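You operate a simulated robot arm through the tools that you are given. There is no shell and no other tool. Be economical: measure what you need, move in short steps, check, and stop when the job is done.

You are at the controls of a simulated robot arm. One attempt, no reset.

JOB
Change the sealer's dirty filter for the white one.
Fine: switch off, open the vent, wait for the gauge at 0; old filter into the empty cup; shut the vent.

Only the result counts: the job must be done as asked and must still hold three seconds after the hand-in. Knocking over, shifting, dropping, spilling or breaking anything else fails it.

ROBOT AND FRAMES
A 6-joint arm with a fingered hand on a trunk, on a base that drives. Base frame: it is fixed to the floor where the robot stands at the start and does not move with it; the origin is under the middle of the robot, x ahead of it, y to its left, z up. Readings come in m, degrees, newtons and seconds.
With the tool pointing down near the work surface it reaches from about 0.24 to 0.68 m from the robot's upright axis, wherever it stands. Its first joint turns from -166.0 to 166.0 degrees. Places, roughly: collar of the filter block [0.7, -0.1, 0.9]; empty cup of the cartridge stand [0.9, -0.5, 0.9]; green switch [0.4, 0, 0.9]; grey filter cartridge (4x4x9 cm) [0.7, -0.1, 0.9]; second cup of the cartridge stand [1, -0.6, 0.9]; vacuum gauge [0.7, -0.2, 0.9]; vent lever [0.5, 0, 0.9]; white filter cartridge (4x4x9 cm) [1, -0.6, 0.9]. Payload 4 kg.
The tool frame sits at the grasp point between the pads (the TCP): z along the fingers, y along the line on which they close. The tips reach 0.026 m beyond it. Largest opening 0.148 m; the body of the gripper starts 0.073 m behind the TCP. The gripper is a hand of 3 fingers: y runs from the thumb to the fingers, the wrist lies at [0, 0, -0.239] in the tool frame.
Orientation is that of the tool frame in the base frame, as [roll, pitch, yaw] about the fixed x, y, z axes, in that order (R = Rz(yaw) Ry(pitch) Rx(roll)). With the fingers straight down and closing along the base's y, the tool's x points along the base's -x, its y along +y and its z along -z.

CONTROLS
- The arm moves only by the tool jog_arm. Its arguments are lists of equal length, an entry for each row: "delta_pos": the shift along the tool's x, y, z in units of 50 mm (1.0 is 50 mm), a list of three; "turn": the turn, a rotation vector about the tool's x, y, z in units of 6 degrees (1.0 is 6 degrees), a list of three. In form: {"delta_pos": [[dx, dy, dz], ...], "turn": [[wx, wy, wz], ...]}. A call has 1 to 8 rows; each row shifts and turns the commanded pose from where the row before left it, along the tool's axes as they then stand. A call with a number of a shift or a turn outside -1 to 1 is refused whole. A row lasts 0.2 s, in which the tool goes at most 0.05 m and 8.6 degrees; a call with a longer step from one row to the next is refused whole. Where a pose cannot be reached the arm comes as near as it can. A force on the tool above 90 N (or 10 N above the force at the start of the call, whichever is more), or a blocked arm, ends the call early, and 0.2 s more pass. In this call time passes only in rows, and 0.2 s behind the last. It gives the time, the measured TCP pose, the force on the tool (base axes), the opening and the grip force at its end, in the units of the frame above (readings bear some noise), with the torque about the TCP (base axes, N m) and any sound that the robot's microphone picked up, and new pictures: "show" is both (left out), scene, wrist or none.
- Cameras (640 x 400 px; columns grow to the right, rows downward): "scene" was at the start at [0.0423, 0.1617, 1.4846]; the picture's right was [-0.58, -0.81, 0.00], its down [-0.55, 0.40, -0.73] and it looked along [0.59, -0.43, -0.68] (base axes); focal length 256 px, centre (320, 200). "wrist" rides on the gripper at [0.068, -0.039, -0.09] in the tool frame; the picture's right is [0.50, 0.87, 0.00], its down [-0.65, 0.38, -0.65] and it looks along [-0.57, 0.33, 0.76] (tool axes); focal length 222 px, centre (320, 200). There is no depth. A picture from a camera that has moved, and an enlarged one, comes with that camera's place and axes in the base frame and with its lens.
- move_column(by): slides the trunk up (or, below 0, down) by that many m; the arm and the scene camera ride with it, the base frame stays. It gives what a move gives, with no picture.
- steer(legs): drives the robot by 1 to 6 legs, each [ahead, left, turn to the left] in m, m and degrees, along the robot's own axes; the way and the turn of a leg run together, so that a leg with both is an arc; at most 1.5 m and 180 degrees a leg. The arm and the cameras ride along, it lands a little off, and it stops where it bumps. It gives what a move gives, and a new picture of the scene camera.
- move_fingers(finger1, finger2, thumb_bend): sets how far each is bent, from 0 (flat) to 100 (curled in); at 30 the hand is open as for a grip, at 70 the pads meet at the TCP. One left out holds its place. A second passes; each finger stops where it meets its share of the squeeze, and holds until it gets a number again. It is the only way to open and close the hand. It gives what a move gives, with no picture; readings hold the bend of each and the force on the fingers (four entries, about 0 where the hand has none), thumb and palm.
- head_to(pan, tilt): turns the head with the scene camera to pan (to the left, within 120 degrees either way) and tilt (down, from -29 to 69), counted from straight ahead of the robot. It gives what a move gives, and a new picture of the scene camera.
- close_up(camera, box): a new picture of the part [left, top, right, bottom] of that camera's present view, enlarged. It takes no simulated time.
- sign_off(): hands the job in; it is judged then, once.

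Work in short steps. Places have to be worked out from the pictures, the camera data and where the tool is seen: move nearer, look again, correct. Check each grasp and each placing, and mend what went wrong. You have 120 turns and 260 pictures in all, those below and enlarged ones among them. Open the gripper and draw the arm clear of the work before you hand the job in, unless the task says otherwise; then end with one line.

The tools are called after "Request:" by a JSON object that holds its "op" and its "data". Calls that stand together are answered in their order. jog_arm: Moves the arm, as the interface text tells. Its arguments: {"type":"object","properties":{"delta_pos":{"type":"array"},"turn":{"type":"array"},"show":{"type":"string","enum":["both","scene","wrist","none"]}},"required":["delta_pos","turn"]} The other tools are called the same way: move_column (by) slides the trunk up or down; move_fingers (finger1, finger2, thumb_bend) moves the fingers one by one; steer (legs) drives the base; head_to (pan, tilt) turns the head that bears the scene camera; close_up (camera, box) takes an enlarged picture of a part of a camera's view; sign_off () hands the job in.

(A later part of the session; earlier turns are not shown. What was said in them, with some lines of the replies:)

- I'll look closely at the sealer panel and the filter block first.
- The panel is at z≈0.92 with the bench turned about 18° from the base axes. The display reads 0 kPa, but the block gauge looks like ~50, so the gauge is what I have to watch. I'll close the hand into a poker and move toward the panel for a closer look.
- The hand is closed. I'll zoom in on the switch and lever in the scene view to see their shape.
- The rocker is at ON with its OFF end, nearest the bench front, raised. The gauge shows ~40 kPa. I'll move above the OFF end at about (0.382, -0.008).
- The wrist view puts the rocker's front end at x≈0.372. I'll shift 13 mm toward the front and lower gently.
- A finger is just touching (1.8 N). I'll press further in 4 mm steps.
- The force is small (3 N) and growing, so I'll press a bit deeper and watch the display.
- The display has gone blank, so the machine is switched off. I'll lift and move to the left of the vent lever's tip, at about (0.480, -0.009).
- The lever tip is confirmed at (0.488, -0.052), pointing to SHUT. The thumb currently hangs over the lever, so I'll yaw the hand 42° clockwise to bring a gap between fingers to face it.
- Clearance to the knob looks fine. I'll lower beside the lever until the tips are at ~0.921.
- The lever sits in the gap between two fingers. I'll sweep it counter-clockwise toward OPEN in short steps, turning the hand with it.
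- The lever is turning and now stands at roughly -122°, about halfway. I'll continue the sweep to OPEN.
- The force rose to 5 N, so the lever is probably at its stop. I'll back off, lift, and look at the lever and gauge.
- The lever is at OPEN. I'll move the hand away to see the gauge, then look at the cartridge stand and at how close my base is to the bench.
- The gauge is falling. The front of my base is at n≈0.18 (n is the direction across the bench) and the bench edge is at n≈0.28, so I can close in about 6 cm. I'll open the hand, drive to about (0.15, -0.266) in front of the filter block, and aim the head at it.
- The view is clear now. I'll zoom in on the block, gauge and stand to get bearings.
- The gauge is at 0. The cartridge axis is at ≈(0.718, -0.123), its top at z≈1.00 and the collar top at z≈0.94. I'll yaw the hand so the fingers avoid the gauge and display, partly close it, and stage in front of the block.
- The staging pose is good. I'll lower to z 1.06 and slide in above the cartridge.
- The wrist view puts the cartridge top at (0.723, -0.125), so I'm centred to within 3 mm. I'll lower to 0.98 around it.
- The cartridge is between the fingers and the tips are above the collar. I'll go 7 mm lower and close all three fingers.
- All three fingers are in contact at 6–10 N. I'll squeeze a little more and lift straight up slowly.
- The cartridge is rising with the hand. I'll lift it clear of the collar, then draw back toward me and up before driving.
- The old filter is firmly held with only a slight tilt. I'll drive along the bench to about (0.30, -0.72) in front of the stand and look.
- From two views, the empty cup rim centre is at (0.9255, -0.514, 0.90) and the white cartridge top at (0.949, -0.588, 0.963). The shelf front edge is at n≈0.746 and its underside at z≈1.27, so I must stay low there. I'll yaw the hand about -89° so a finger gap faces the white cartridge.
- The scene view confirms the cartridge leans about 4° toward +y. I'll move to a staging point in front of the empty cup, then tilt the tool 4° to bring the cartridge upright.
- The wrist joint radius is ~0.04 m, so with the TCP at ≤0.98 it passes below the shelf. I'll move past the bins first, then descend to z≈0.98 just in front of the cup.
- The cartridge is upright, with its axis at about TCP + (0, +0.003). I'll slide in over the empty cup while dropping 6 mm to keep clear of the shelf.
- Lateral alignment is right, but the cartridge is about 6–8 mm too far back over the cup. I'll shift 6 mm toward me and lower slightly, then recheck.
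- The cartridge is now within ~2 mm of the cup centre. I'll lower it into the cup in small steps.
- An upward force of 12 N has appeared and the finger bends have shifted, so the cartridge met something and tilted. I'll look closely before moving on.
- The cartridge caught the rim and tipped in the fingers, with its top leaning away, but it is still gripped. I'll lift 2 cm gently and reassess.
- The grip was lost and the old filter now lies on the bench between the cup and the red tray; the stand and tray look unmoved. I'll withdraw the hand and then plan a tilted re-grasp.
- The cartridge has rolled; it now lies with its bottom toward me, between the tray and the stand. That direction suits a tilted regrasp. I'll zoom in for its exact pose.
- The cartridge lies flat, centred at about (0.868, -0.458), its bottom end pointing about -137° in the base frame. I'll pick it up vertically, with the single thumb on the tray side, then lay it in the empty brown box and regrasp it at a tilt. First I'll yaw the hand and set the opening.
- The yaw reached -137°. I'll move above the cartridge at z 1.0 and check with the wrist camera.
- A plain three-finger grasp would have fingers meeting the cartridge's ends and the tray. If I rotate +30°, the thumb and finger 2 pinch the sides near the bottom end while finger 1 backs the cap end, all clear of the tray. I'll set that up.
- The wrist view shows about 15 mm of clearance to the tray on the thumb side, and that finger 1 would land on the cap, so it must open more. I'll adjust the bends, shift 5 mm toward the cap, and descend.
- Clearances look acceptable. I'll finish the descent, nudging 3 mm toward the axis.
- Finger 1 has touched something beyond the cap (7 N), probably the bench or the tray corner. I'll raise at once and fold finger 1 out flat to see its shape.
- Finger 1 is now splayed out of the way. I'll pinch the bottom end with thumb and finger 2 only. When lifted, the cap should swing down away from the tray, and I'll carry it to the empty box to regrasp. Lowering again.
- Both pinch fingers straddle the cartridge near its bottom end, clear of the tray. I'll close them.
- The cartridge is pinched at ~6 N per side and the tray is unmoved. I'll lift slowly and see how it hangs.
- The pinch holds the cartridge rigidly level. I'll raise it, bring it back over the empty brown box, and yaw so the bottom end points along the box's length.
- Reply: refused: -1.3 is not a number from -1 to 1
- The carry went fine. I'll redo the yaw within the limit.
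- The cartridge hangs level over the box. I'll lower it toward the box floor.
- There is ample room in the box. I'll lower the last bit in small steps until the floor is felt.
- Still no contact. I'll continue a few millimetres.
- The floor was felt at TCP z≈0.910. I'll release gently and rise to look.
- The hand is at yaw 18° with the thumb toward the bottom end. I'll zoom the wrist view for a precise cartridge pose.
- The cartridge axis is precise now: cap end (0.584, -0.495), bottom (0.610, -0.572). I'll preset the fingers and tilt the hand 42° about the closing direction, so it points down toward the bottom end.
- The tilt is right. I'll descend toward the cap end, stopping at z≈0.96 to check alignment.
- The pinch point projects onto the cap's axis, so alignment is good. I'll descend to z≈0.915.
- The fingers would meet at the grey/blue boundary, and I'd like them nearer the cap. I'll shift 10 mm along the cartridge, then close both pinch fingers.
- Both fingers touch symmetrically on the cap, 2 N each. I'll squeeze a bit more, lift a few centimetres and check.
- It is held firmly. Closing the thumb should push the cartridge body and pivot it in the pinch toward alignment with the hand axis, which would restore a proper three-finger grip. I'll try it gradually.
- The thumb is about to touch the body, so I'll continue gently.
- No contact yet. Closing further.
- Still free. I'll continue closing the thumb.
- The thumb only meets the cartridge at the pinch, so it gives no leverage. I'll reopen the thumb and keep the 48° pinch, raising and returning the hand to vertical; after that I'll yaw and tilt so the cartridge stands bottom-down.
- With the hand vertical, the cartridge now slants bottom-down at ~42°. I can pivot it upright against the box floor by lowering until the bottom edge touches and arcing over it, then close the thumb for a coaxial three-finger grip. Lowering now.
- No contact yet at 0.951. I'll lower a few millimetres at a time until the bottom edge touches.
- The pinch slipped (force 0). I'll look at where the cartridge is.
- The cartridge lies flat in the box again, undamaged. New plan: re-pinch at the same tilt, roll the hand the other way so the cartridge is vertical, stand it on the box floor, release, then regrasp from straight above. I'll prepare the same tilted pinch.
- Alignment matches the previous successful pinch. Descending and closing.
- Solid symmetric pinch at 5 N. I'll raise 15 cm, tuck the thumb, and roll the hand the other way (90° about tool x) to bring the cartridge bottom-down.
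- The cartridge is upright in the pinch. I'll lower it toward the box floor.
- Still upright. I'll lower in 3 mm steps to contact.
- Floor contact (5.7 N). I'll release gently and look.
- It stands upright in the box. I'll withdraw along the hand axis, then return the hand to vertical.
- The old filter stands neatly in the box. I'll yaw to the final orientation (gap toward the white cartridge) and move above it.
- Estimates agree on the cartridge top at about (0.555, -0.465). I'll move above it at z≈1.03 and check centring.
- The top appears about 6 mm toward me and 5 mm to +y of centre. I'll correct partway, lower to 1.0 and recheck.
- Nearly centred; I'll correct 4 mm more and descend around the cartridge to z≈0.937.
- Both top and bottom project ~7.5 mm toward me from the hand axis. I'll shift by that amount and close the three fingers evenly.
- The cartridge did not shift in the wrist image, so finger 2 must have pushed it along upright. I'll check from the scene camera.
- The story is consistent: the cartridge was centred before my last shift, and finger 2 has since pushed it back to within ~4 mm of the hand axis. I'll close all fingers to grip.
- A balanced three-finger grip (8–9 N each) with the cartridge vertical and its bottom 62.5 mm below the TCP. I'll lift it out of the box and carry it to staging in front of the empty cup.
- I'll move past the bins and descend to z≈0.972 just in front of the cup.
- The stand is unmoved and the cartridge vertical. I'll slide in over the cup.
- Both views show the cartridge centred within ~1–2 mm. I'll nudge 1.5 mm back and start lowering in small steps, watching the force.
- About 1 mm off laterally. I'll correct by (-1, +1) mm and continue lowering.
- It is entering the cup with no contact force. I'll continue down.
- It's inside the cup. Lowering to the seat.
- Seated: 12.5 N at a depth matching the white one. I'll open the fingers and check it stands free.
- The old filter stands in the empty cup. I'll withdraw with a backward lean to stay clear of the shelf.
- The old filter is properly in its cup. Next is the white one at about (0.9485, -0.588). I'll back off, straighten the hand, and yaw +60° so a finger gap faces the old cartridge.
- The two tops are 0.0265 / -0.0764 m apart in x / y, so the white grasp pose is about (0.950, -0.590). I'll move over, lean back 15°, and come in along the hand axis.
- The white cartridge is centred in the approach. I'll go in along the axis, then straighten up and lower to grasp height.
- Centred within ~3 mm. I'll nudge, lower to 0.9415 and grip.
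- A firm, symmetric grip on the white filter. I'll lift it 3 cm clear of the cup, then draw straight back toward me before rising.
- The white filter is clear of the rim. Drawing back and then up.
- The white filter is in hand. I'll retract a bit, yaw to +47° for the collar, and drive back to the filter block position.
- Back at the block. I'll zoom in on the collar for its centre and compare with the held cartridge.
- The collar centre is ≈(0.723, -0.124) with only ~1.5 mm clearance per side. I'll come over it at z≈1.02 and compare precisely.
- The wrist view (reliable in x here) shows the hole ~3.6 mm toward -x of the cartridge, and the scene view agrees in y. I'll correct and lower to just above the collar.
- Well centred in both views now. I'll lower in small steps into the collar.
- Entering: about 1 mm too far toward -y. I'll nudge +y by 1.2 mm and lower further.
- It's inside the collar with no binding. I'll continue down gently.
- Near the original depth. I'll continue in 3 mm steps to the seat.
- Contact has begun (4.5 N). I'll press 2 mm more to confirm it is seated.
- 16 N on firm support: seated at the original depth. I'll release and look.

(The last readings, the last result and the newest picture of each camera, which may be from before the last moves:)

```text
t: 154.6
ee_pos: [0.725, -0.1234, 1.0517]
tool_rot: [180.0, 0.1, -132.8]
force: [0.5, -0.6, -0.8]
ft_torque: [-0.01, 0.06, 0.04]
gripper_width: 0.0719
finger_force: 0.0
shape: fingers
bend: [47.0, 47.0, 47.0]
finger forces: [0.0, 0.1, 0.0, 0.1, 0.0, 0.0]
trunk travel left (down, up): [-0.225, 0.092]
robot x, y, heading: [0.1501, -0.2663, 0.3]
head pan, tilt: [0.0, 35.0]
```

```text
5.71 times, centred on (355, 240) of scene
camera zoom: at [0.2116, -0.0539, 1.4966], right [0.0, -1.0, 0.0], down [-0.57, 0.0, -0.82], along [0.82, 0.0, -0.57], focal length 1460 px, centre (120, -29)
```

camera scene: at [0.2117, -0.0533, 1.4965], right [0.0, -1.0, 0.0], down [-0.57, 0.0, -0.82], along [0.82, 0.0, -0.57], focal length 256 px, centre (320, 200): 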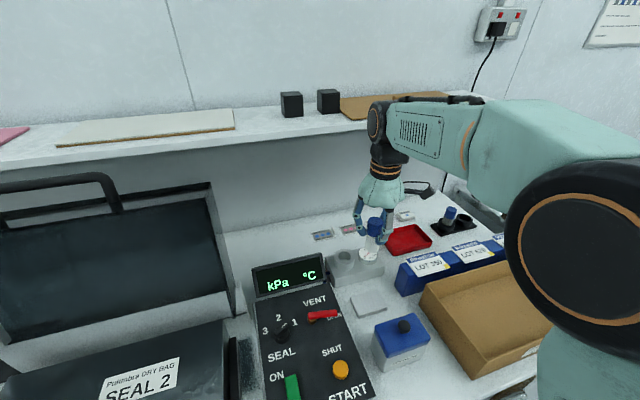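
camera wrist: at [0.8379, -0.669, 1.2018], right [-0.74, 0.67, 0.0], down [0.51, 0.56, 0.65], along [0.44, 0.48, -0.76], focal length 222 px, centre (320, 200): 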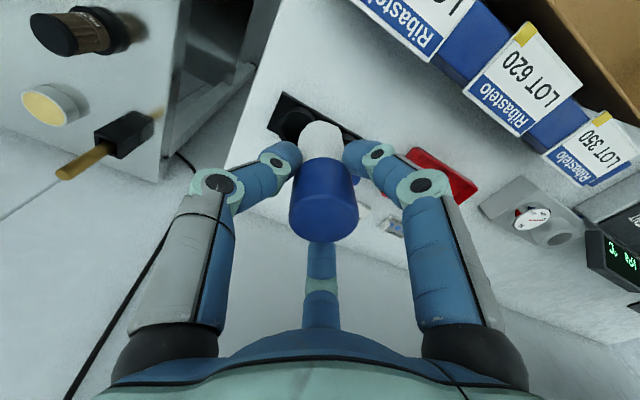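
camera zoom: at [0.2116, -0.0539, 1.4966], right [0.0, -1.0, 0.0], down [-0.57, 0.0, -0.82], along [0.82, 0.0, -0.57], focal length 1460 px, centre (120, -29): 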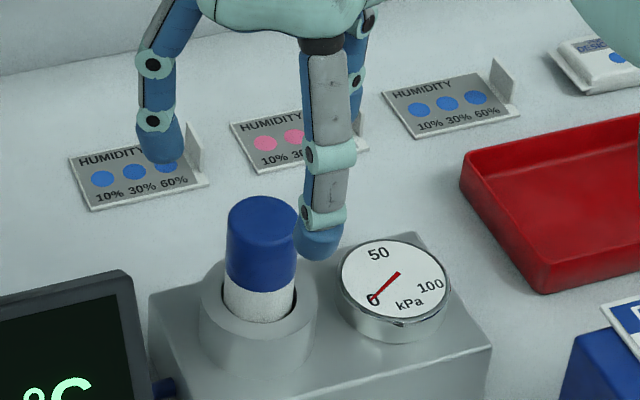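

The white filter stands in the collar and the gauge still reads 0. Now I'll shut the vent: rise, move toward the panel, close the fist and set the yaw.

Request:
{"op": "jog_arm", "data": {"delta_pos": [[0, 0, -1], [0.241, 0.794, 0], [0.241, 0.794, 0], [0.241, 0.794, 0], [0.241, 0.794, 0]], "turn": [[0, 0, 0], [0, 0, 0], [0, 0, 0], [0, 0, 0], [0, 0, 0]], "show": "none"}}

Request:
{"op": "move_fingers", "data": {"finger1": 69, "finger2": 70, "thumb_bend": 70}}

Request:
{"op": "jog_arm", "data": {"delta_pos": [[0, 0, 0], [0, 0, 0], [0, 0, 0], [0, 0, 0], [0, 0, 0], [0, 0, 0], [0, 0, 0], [0, 0, 0]], "turn": [[0, 0, 1], [0, 0, 1], [0, 0, 1], [0, 0, 1], [0, 0, 1], [0, 0, 1], [0, 0, 1], [0, 0, 1]], "show": "none"}}

Request:
{"op": "jog_arm", "data": {"delta_pos": [[0, 0, 0], [0, 0, 0.8], [0, 0, 0.8]], "turn": [[0, 0, 1], [0, 0, 0.83], [0, 0, 0]]}}

Request:
{"op": "close_up", "data": {"camera": "scene", "box": [250, 230, 360, 330]}}

```text
t: 155.8
ee_pos: [0.5738, -0.0501, 1.1016]
tool_rot: [-179.9, 0.1, -132.8]
force: [-1.0, 0.6, -0.3]
ft_torque: [0.0, -0.02, 0.01]
gripper_width: 0.0718
finger_force: 0.1
shape: fingers
bend: [47.0, 47.0, 47.0]
finger forces: [0.0, 0.1, 0.1, 0.0, 0.0, 0.0]
trunk travel left (down, up): [-0.225, 0.092]
robot x, y, heading: [0.1507, -0.2641, 0.3]
head pan, tilt: [0.0, 35.0]
```

```text
t: 156.8
ee_pos: [0.5758, -0.0512, 1.1032]
tool_rot: [180.0, 0.1, -132.9]
force: [0.0, 0.9, 0.5]
ft_torque: [-0.02, 0.02, 0.02]
gripper_width: 0.0013
finger_force: 0.1
shape: fingers
bend: [69.0, 69.0, 70.0]
finger forces: [0.0, 0.0, 0.0, 0.1, 0.0, 0.0]
trunk travel left (down, up): [-0.225, 0.092]
robot x, y, heading: [0.1484, -0.2579, 0.3]
head pan, tilt: [0.0, 35.0]
```

```text
t: 158.6
ee_pos: [0.575, -0.0505, 1.1015]
tool_rot: [-179.9, 0.0, 179.2]
force: [0.5, 0.1, -0.1]
ft_torque: [0.0, 0.02, 0.03]
gripper_width: 0.0014
finger_force: 0.1
shape: fingers
bend: [69.0, 69.0, 70.0]
finger forces: [0.0, 0.0, 0.0, 0.0, 0.0, 0.0]
trunk travel left (down, up): [-0.225, 0.092]
robot x, y, heading: [0.1474, -0.2661, -0.1]
head pan, tilt: [0.0, 35.0]
```

```text
t: 159.4
ee_pos: [0.5775, -0.0524, 1.0205]
tool_rot: [-180.0, -0.1, 168.2]
force: [0.4, -0.4, -0.5]
ft_torque: [0.01, -0.03, -0.02]
gripper_width: 0.0009
finger_force: 0.1
shape: fingers
bend: [69.0, 70.0, 70.0]
finger forces: [0.1, 0.0, 0.0, 0.0, 0.1, 0.0]
trunk travel left (down, up): [-0.225, 0.092]
robot x, y, heading: [0.1462, -0.2626, 0.1]
head pan, tilt: [0.0, 35.0]
camera scene: at [0.2122, -0.0536, 1.4965], right [0.0, -1.0, 0.0], down [-0.57, 0.0, -0.82], along [0.82, 0.0, -0.57], focal length 256 px, centre (320, 200)
camera wrist: at [0.502, -0.0767, 1.1106], right [-0.31, 0.95, 0.0], down [0.72, 0.24, 0.65], along [0.62, 0.2, -0.76], focal length 222 px, centre (320, 200)
```

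scene: 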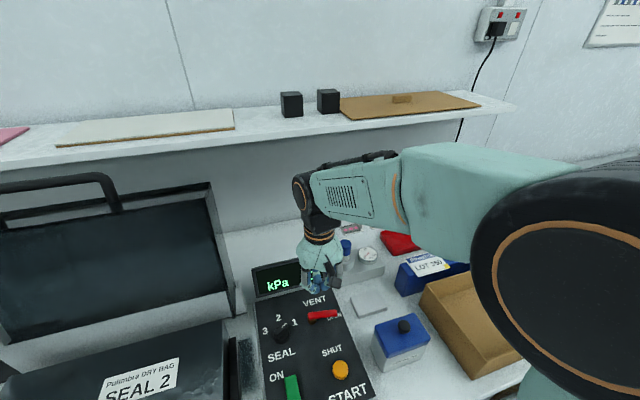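
wrist: 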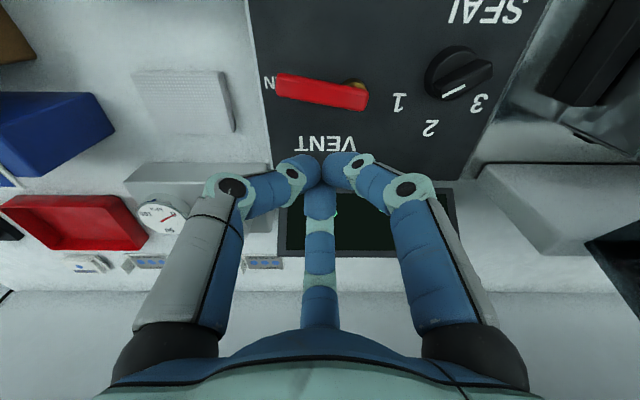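

```text
4.00 times, centred on (305, 280) of scene
camera zoom: at [0.2122, -0.0536, 1.4965], right [0.0, -1.0, 0.0], down [-0.57, 0.0, -0.82], along [0.82, 0.0, -0.57], focal length 1022 px, centre (380, -120)
```

zoom: 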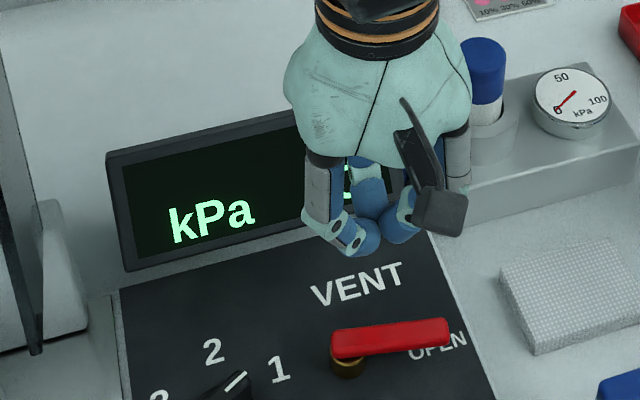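

The lever is at OPEN, with its pivot at ≈(0.535, -0.032). I'll lower the fist behind its far side.

Request:
{"op": "jog_arm", "data": {"delta_pos": [[-0.03, -0.096, 0], [0, 0, 0.6], [0, 0, 0.6], [0, 0, 0.25]], "turn": [[0, 0, 0], [0, 0, 0], [0, 0, 0], [0, 0, 0]], "show": "wrist"}}

Request:
{"op": "close_up", "data": {"camera": "scene", "box": [250, 230, 360, 330]}}

```text
t: 160.4
ee_pos: [0.576, -0.0553, 0.9485]
tool_rot: [179.8, 0.1, 168.2]
force: [0.7, 0.2, 1.6]
ft_torque: [0.02, 0.05, -0.02]
gripper_width: 0.0007
finger_force: 0.9
shape: fingers
bend: [69.0, 70.0, 70.0]
finger forces: [2.5, 0.1, 0.1, 0.1, 0.0, 0.1]
trunk travel left (down, up): [-0.225, 0.092]
robot x, y, heading: [0.1485, -0.2631, 0.2]
head pan, tilt: [0.0, 35.0]
camera wrist: at [0.5016, -0.0818, 1.0382], right [-0.31, 0.95, 0.0], down [0.72, 0.24, 0.66], along [0.62, 0.2, -0.76], focal length 222 px, centre (320, 200)
```

wrist: 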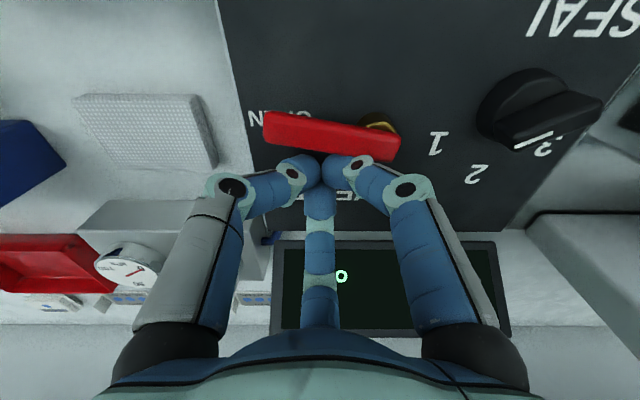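

```text
4.00 times, centred on (305, 280) of scene
camera zoom: at [0.2118, -0.0538, 1.4966], right [0.0, -1.0, 0.0], down [-0.57, 0.0, -0.82], along [0.82, 0.0, -0.57], focal length 1022 px, centre (380, -120)
```

zoom: 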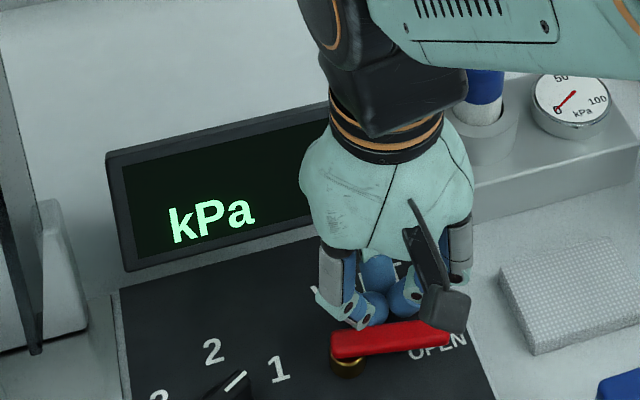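

The fist is just behind the lever. I'll sweep it clockwise toward SHUT, turning the hand with it.

Request:
{"op": "jog_arm", "data": {"delta_pos": [[0.063, -0.1, -0.06], [0.053, -0.106, 0], [0.058, -0.107, 0], [0.046, -0.112, 0], [0.062, -0.105, 0], [0.051, -0.111, 0], [0.067, -0.101, 0], [0.056, -0.108, 0]], "turn": [[0, 0, 1], [0, 0, 1], [0, 0, 1], [0, 0, 1], [0, 0, 1], [0, 0, 1], [0, 0, 1], [0, 0, 1]], "show": "wrist"}}

Request:
{"op": "close_up", "data": {"camera": "scene", "box": [250, 250, 360, 350]}}

```text
t: 162.2
ee_pos: [0.5366, -0.0785, 0.95]
tool_rot: [179.9, 0.1, 120.1]
force: [0.3, -0.3, 1.3]
ft_torque: [0.06, 0.01, -0.03]
gripper_width: 0.001
finger_force: 1.0
shape: fingers
bend: [69.0, 69.0, 70.0]
finger forces: [2.5, 0.1, 0.0, 0.0, 0.0, 0.0]
trunk travel left (down, up): [-0.225, 0.092]
robot x, y, heading: [0.1524, -0.2674, 0.3]
head pan, tilt: [0.0, 35.0]
camera wrist: at [0.4676, -0.0408, 1.041], right [0.5, 0.87, 0.0], down [0.66, -0.38, 0.65], along [0.57, -0.33, -0.76], focal length 222 px, centre (320, 200)
```

wrist: 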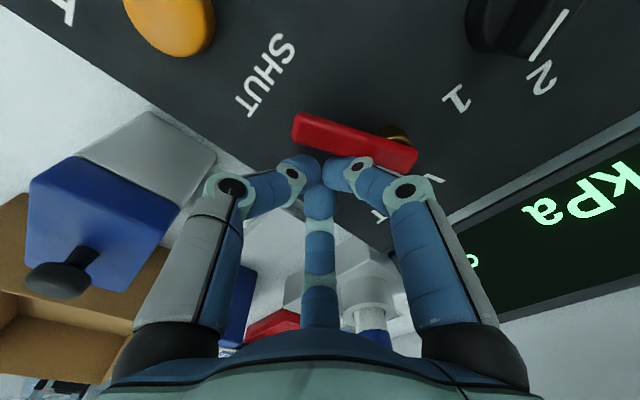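

```text
4.00 times, centred on (305, 300) of scene
camera zoom: at [0.2118, -0.054, 1.4966], right [0.0, -1.0, 0.0], down [-0.57, 0.0, -0.82], along [0.82, 0.0, -0.57], focal length 1022 px, centre (380, -200)
```

zoom: 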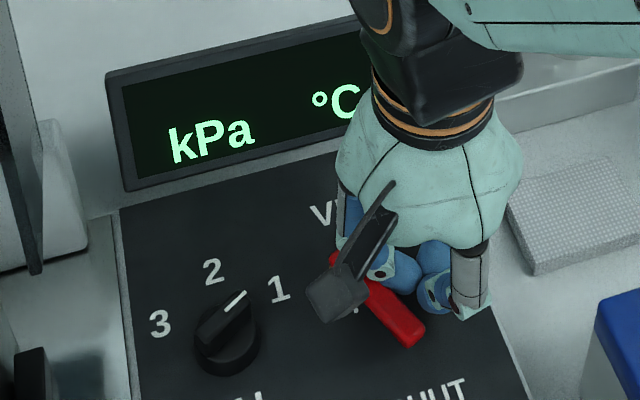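

The lever is moving as planned. I'll continue to SHUT.

Request:
{"op": "jog_arm", "data": {"delta_pos": [[0.074, -0.096, 0], [0.063, -0.103, 0], [0.079, -0.094, 0], [0.069, -0.102, 0], [0.107, -0.123, 0], [0.078, -0.082, 0]], "turn": [[0, 0, 1], [0, 0, 1], [0, 0, 1], [0, 0, 1], [0, 0, 1], [0, 0, 0]], "show": "wrist"}}

Request:
{"op": "close_up", "data": {"camera": "scene", "box": [250, 250, 360, 350]}}

```text
t: 163.6
ee_pos: [0.5037, -0.0663, 0.952]
tool_rot: [179.9, 0.1, 90.0]
force: [6.3, -11.4, 4.1]
ft_torque: [-0.09, -0.17, -0.14]
gripper_width: 0.0029
finger_force: 8.0
shape: fingers
bend: [71.0, 69.0, 70.0]
finger forces: [11.6, 0.0, 0.0, 0.1, 4.5, 0.0]
trunk travel left (down, up): [-0.225, 0.092]
robot x, y, heading: [0.1515, -0.2607, 0.3]
head pan, tilt: [0.0, 35.0]
camera wrist: at [0.463, 0.0005, 1.0416], right [0.87, 0.5, 0.0], down [0.38, -0.66, 0.65], along [0.33, -0.57, -0.76], focal length 222 px, centre (320, 200)
```

wrist: 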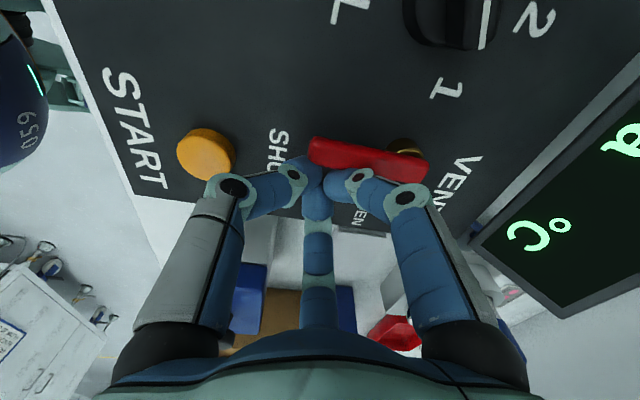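

```text
4.00 times, centred on (305, 300) of scene
camera zoom: at [0.2128, -0.0559, 1.4968], right [0.0, -1.0, 0.0], down [-0.57, 0.0, -0.82], along [0.82, 0.0, -0.57], focal length 1022 px, centre (380, -200)
```

zoom: 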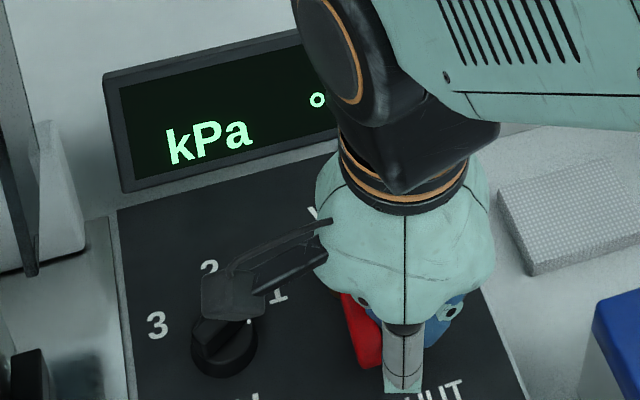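

12 N: the lever is against its SHUT stop. I'll back off, lift and verify.

Request:
{"op": "jog_arm", "data": {"delta_pos": [[-0.25, 0, 0], [0, 0, -0.8], [0, 0, -0.8], [0, 0, -0.8], [-0.8, -0.6, 0], [-0.8, -0.6, 0]], "turn": [[0, 0, 0], [0, 0, 0], [0, 0, 0], [0, 0, 0], [0, 0, 0], [0, 0, 0]], "show": "scene"}}

Request:
{"op": "close_up", "data": {"camera": "scene", "box": [240, 240, 390, 390]}}

```text
t: 165.0
ee_pos: [0.4408, -0.1568, 1.0716]
tool_rot: [179.9, 0.0, 90.2]
force: [0.5, -0.2, 0.2]
ft_torque: [0.01, -0.01, -0.05]
gripper_width: 0.0006
finger_force: 0.0
shape: fingers
bend: [69.0, 69.0, 70.0]
finger forces: [0.0, 0.0, 0.0, 0.0, 0.0, 0.1]
trunk travel left (down, up): [-0.225, 0.092]
robot x, y, heading: [0.1472, -0.2641, 0.4]
head pan, tilt: [0.0, 35.0]
camera scene: at [0.2108, -0.0543, 1.4966], right [0.0, -1.0, 0.0], down [-0.57, 0.0, -0.82], along [0.82, 0.0, -0.57], focal length 256 px, centre (320, 200)
```

scene: 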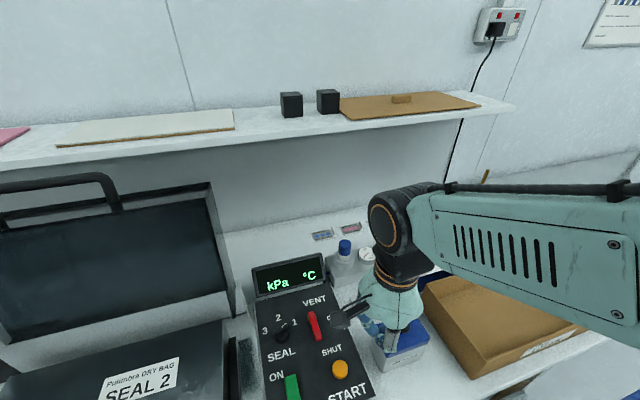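

```text
2.67 times, centred on (315, 315) of scene
camera zoom: at [0.2108, -0.0543, 1.4966], right [0.0, -1.0, 0.0], down [-0.57, 0.0, -0.82], along [0.82, 0.0, -0.57], focal length 681 px, centre (333, -107)
```

zoom: 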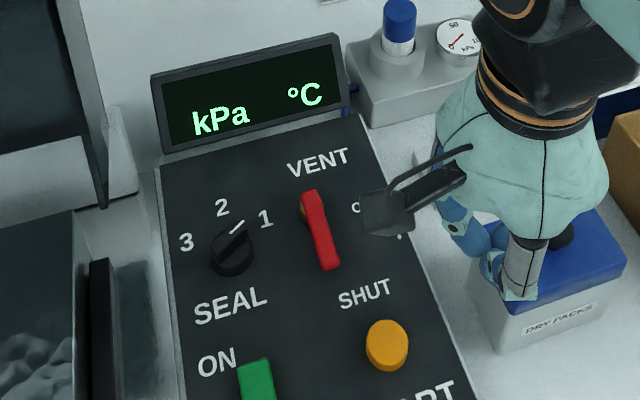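

The vent lever is back at SHUT (-158°, matching its original position), the display is off, and the white filter is in the collar. I'll raise and retract the arm, open the hand, and do a final overall check.

Request:
{"op": "jog_arm", "data": {"delta_pos": [[0, 0, -0.9], [0, 0, -0.9], [-0.7, -0.3, 0], [-0.7, -0.3, 0]], "turn": [[0, 0, 0], [0, 0, 0], [0, 0, 0], [0, 0, 0]], "show": "none"}}

Request:
{"op": "move_fingers", "data": {"finger1": 30, "finger2": 30, "thumb_bend": 30}}

Request:
{"op": "head_to", "data": {"pan": -15, "tilt": 35}}

Request:
{"op": "close_up", "data": {"camera": "scene", "box": [240, 190, 400, 290]}}

```text
t: 166.0
ee_pos: [0.4108, -0.2261, 1.1619]
tool_rot: [179.9, 0.0, 90.2]
force: [0.3, 0.2, -0.5]
ft_torque: [0.0, 0.03, 0.01]
gripper_width: 0.0006
finger_force: 0.1
shape: fingers
bend: [69.0, 69.0, 70.0]
finger forces: [0.1, 0.0, 0.0, 0.0, 0.0, 0.1]
trunk travel left (down, up): [-0.225, 0.092]
robot x, y, heading: [0.1486, -0.2678, 0.2]
head pan, tilt: [0.0, 35.0]
```

```text
t: 167.0
ee_pos: [0.4115, -0.226, 1.161]
tool_rot: [180.0, 0.1, 90.2]
force: [-0.6, 0.2, 0.9]
ft_torque: [-0.01, 0.02, 0.0]
gripper_width: 0.1267
finger_force: 0.1
shape: fingers
bend: [30.0, 30.0, 30.0]
finger forces: [0.0, 0.0, 0.0, 0.1, 0.1, 0.1]
trunk travel left (down, up): [-0.225, 0.092]
robot x, y, heading: [0.1511, -0.2602, 0.3]
head pan, tilt: [0.0, 35.0]
```

```text
t: 167.8
ee_pos: [0.4116, -0.2254, 1.1608]
tool_rot: [-179.9, 0.0, 90.2]
force: [-0.8, -0.4, -0.6]
ft_torque: [0.01, 0.01, -0.01]
gripper_width: 0.1266
finger_force: 0.0
shape: fingers
bend: [30.0, 30.0, 30.0]
finger forces: [0.0, 0.0, 0.0, 0.0, 0.1, 0.0]
trunk travel left (down, up): [-0.225, 0.092]
robot x, y, heading: [0.1527, -0.2646, 0.4]
head pan, tilt: [-15.0, 35.0]
camera scene: at [0.2089, -0.0765, 1.4965], right [-0.25, -0.97, 0.0], down [-0.55, 0.15, -0.82], along [0.79, -0.21, -0.57], focal length 256 px, centre (320, 200)
```

scene: 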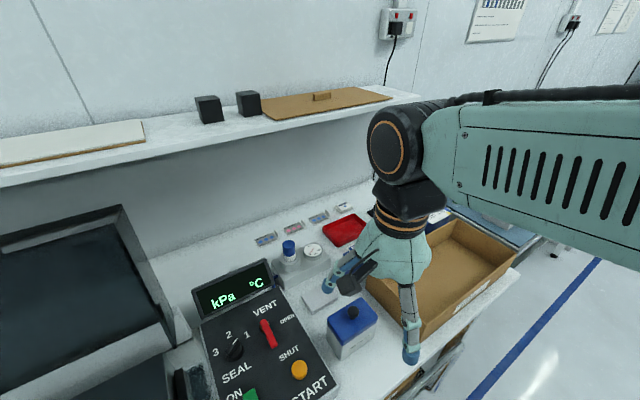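

```text
4.00 times, centred on (320, 240) of scene
camera zoom: at [0.2089, -0.0765, 1.4965], right [-0.25, -0.97, 0.0], down [-0.55, 0.15, -0.82], along [0.79, -0.21, -0.57], focal length 1022 px, centre (320, 40)
```

zoom: 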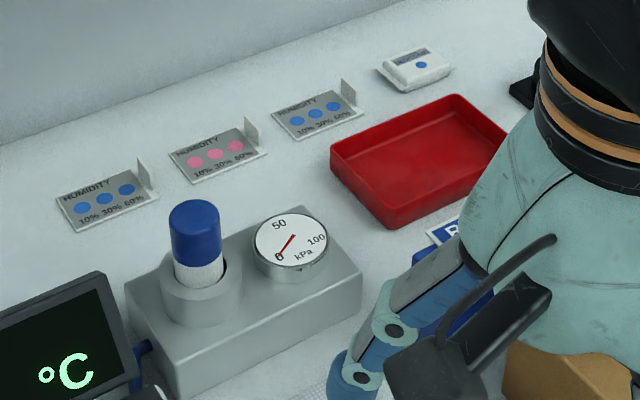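

Everything is in place: the machine is off, the vent shut, the white filter in the collar, the old filter in the cup, the gauge at 0, and the hand open and clear. Handing in.

Request:
{"op": "sign_off", "data": {}}

```text
The job is handed in.
```

The white filter is seated in the sealer's collar and the old one is in the cup that was empty. The machine is off, the gauge reads 0 and the vent is shut. On the way, the old filter slipped from the hand at the cup, fell onto the bench and rolled against the red tray; I stood it up again in the brown box before seating it, and nothing else looked moved.
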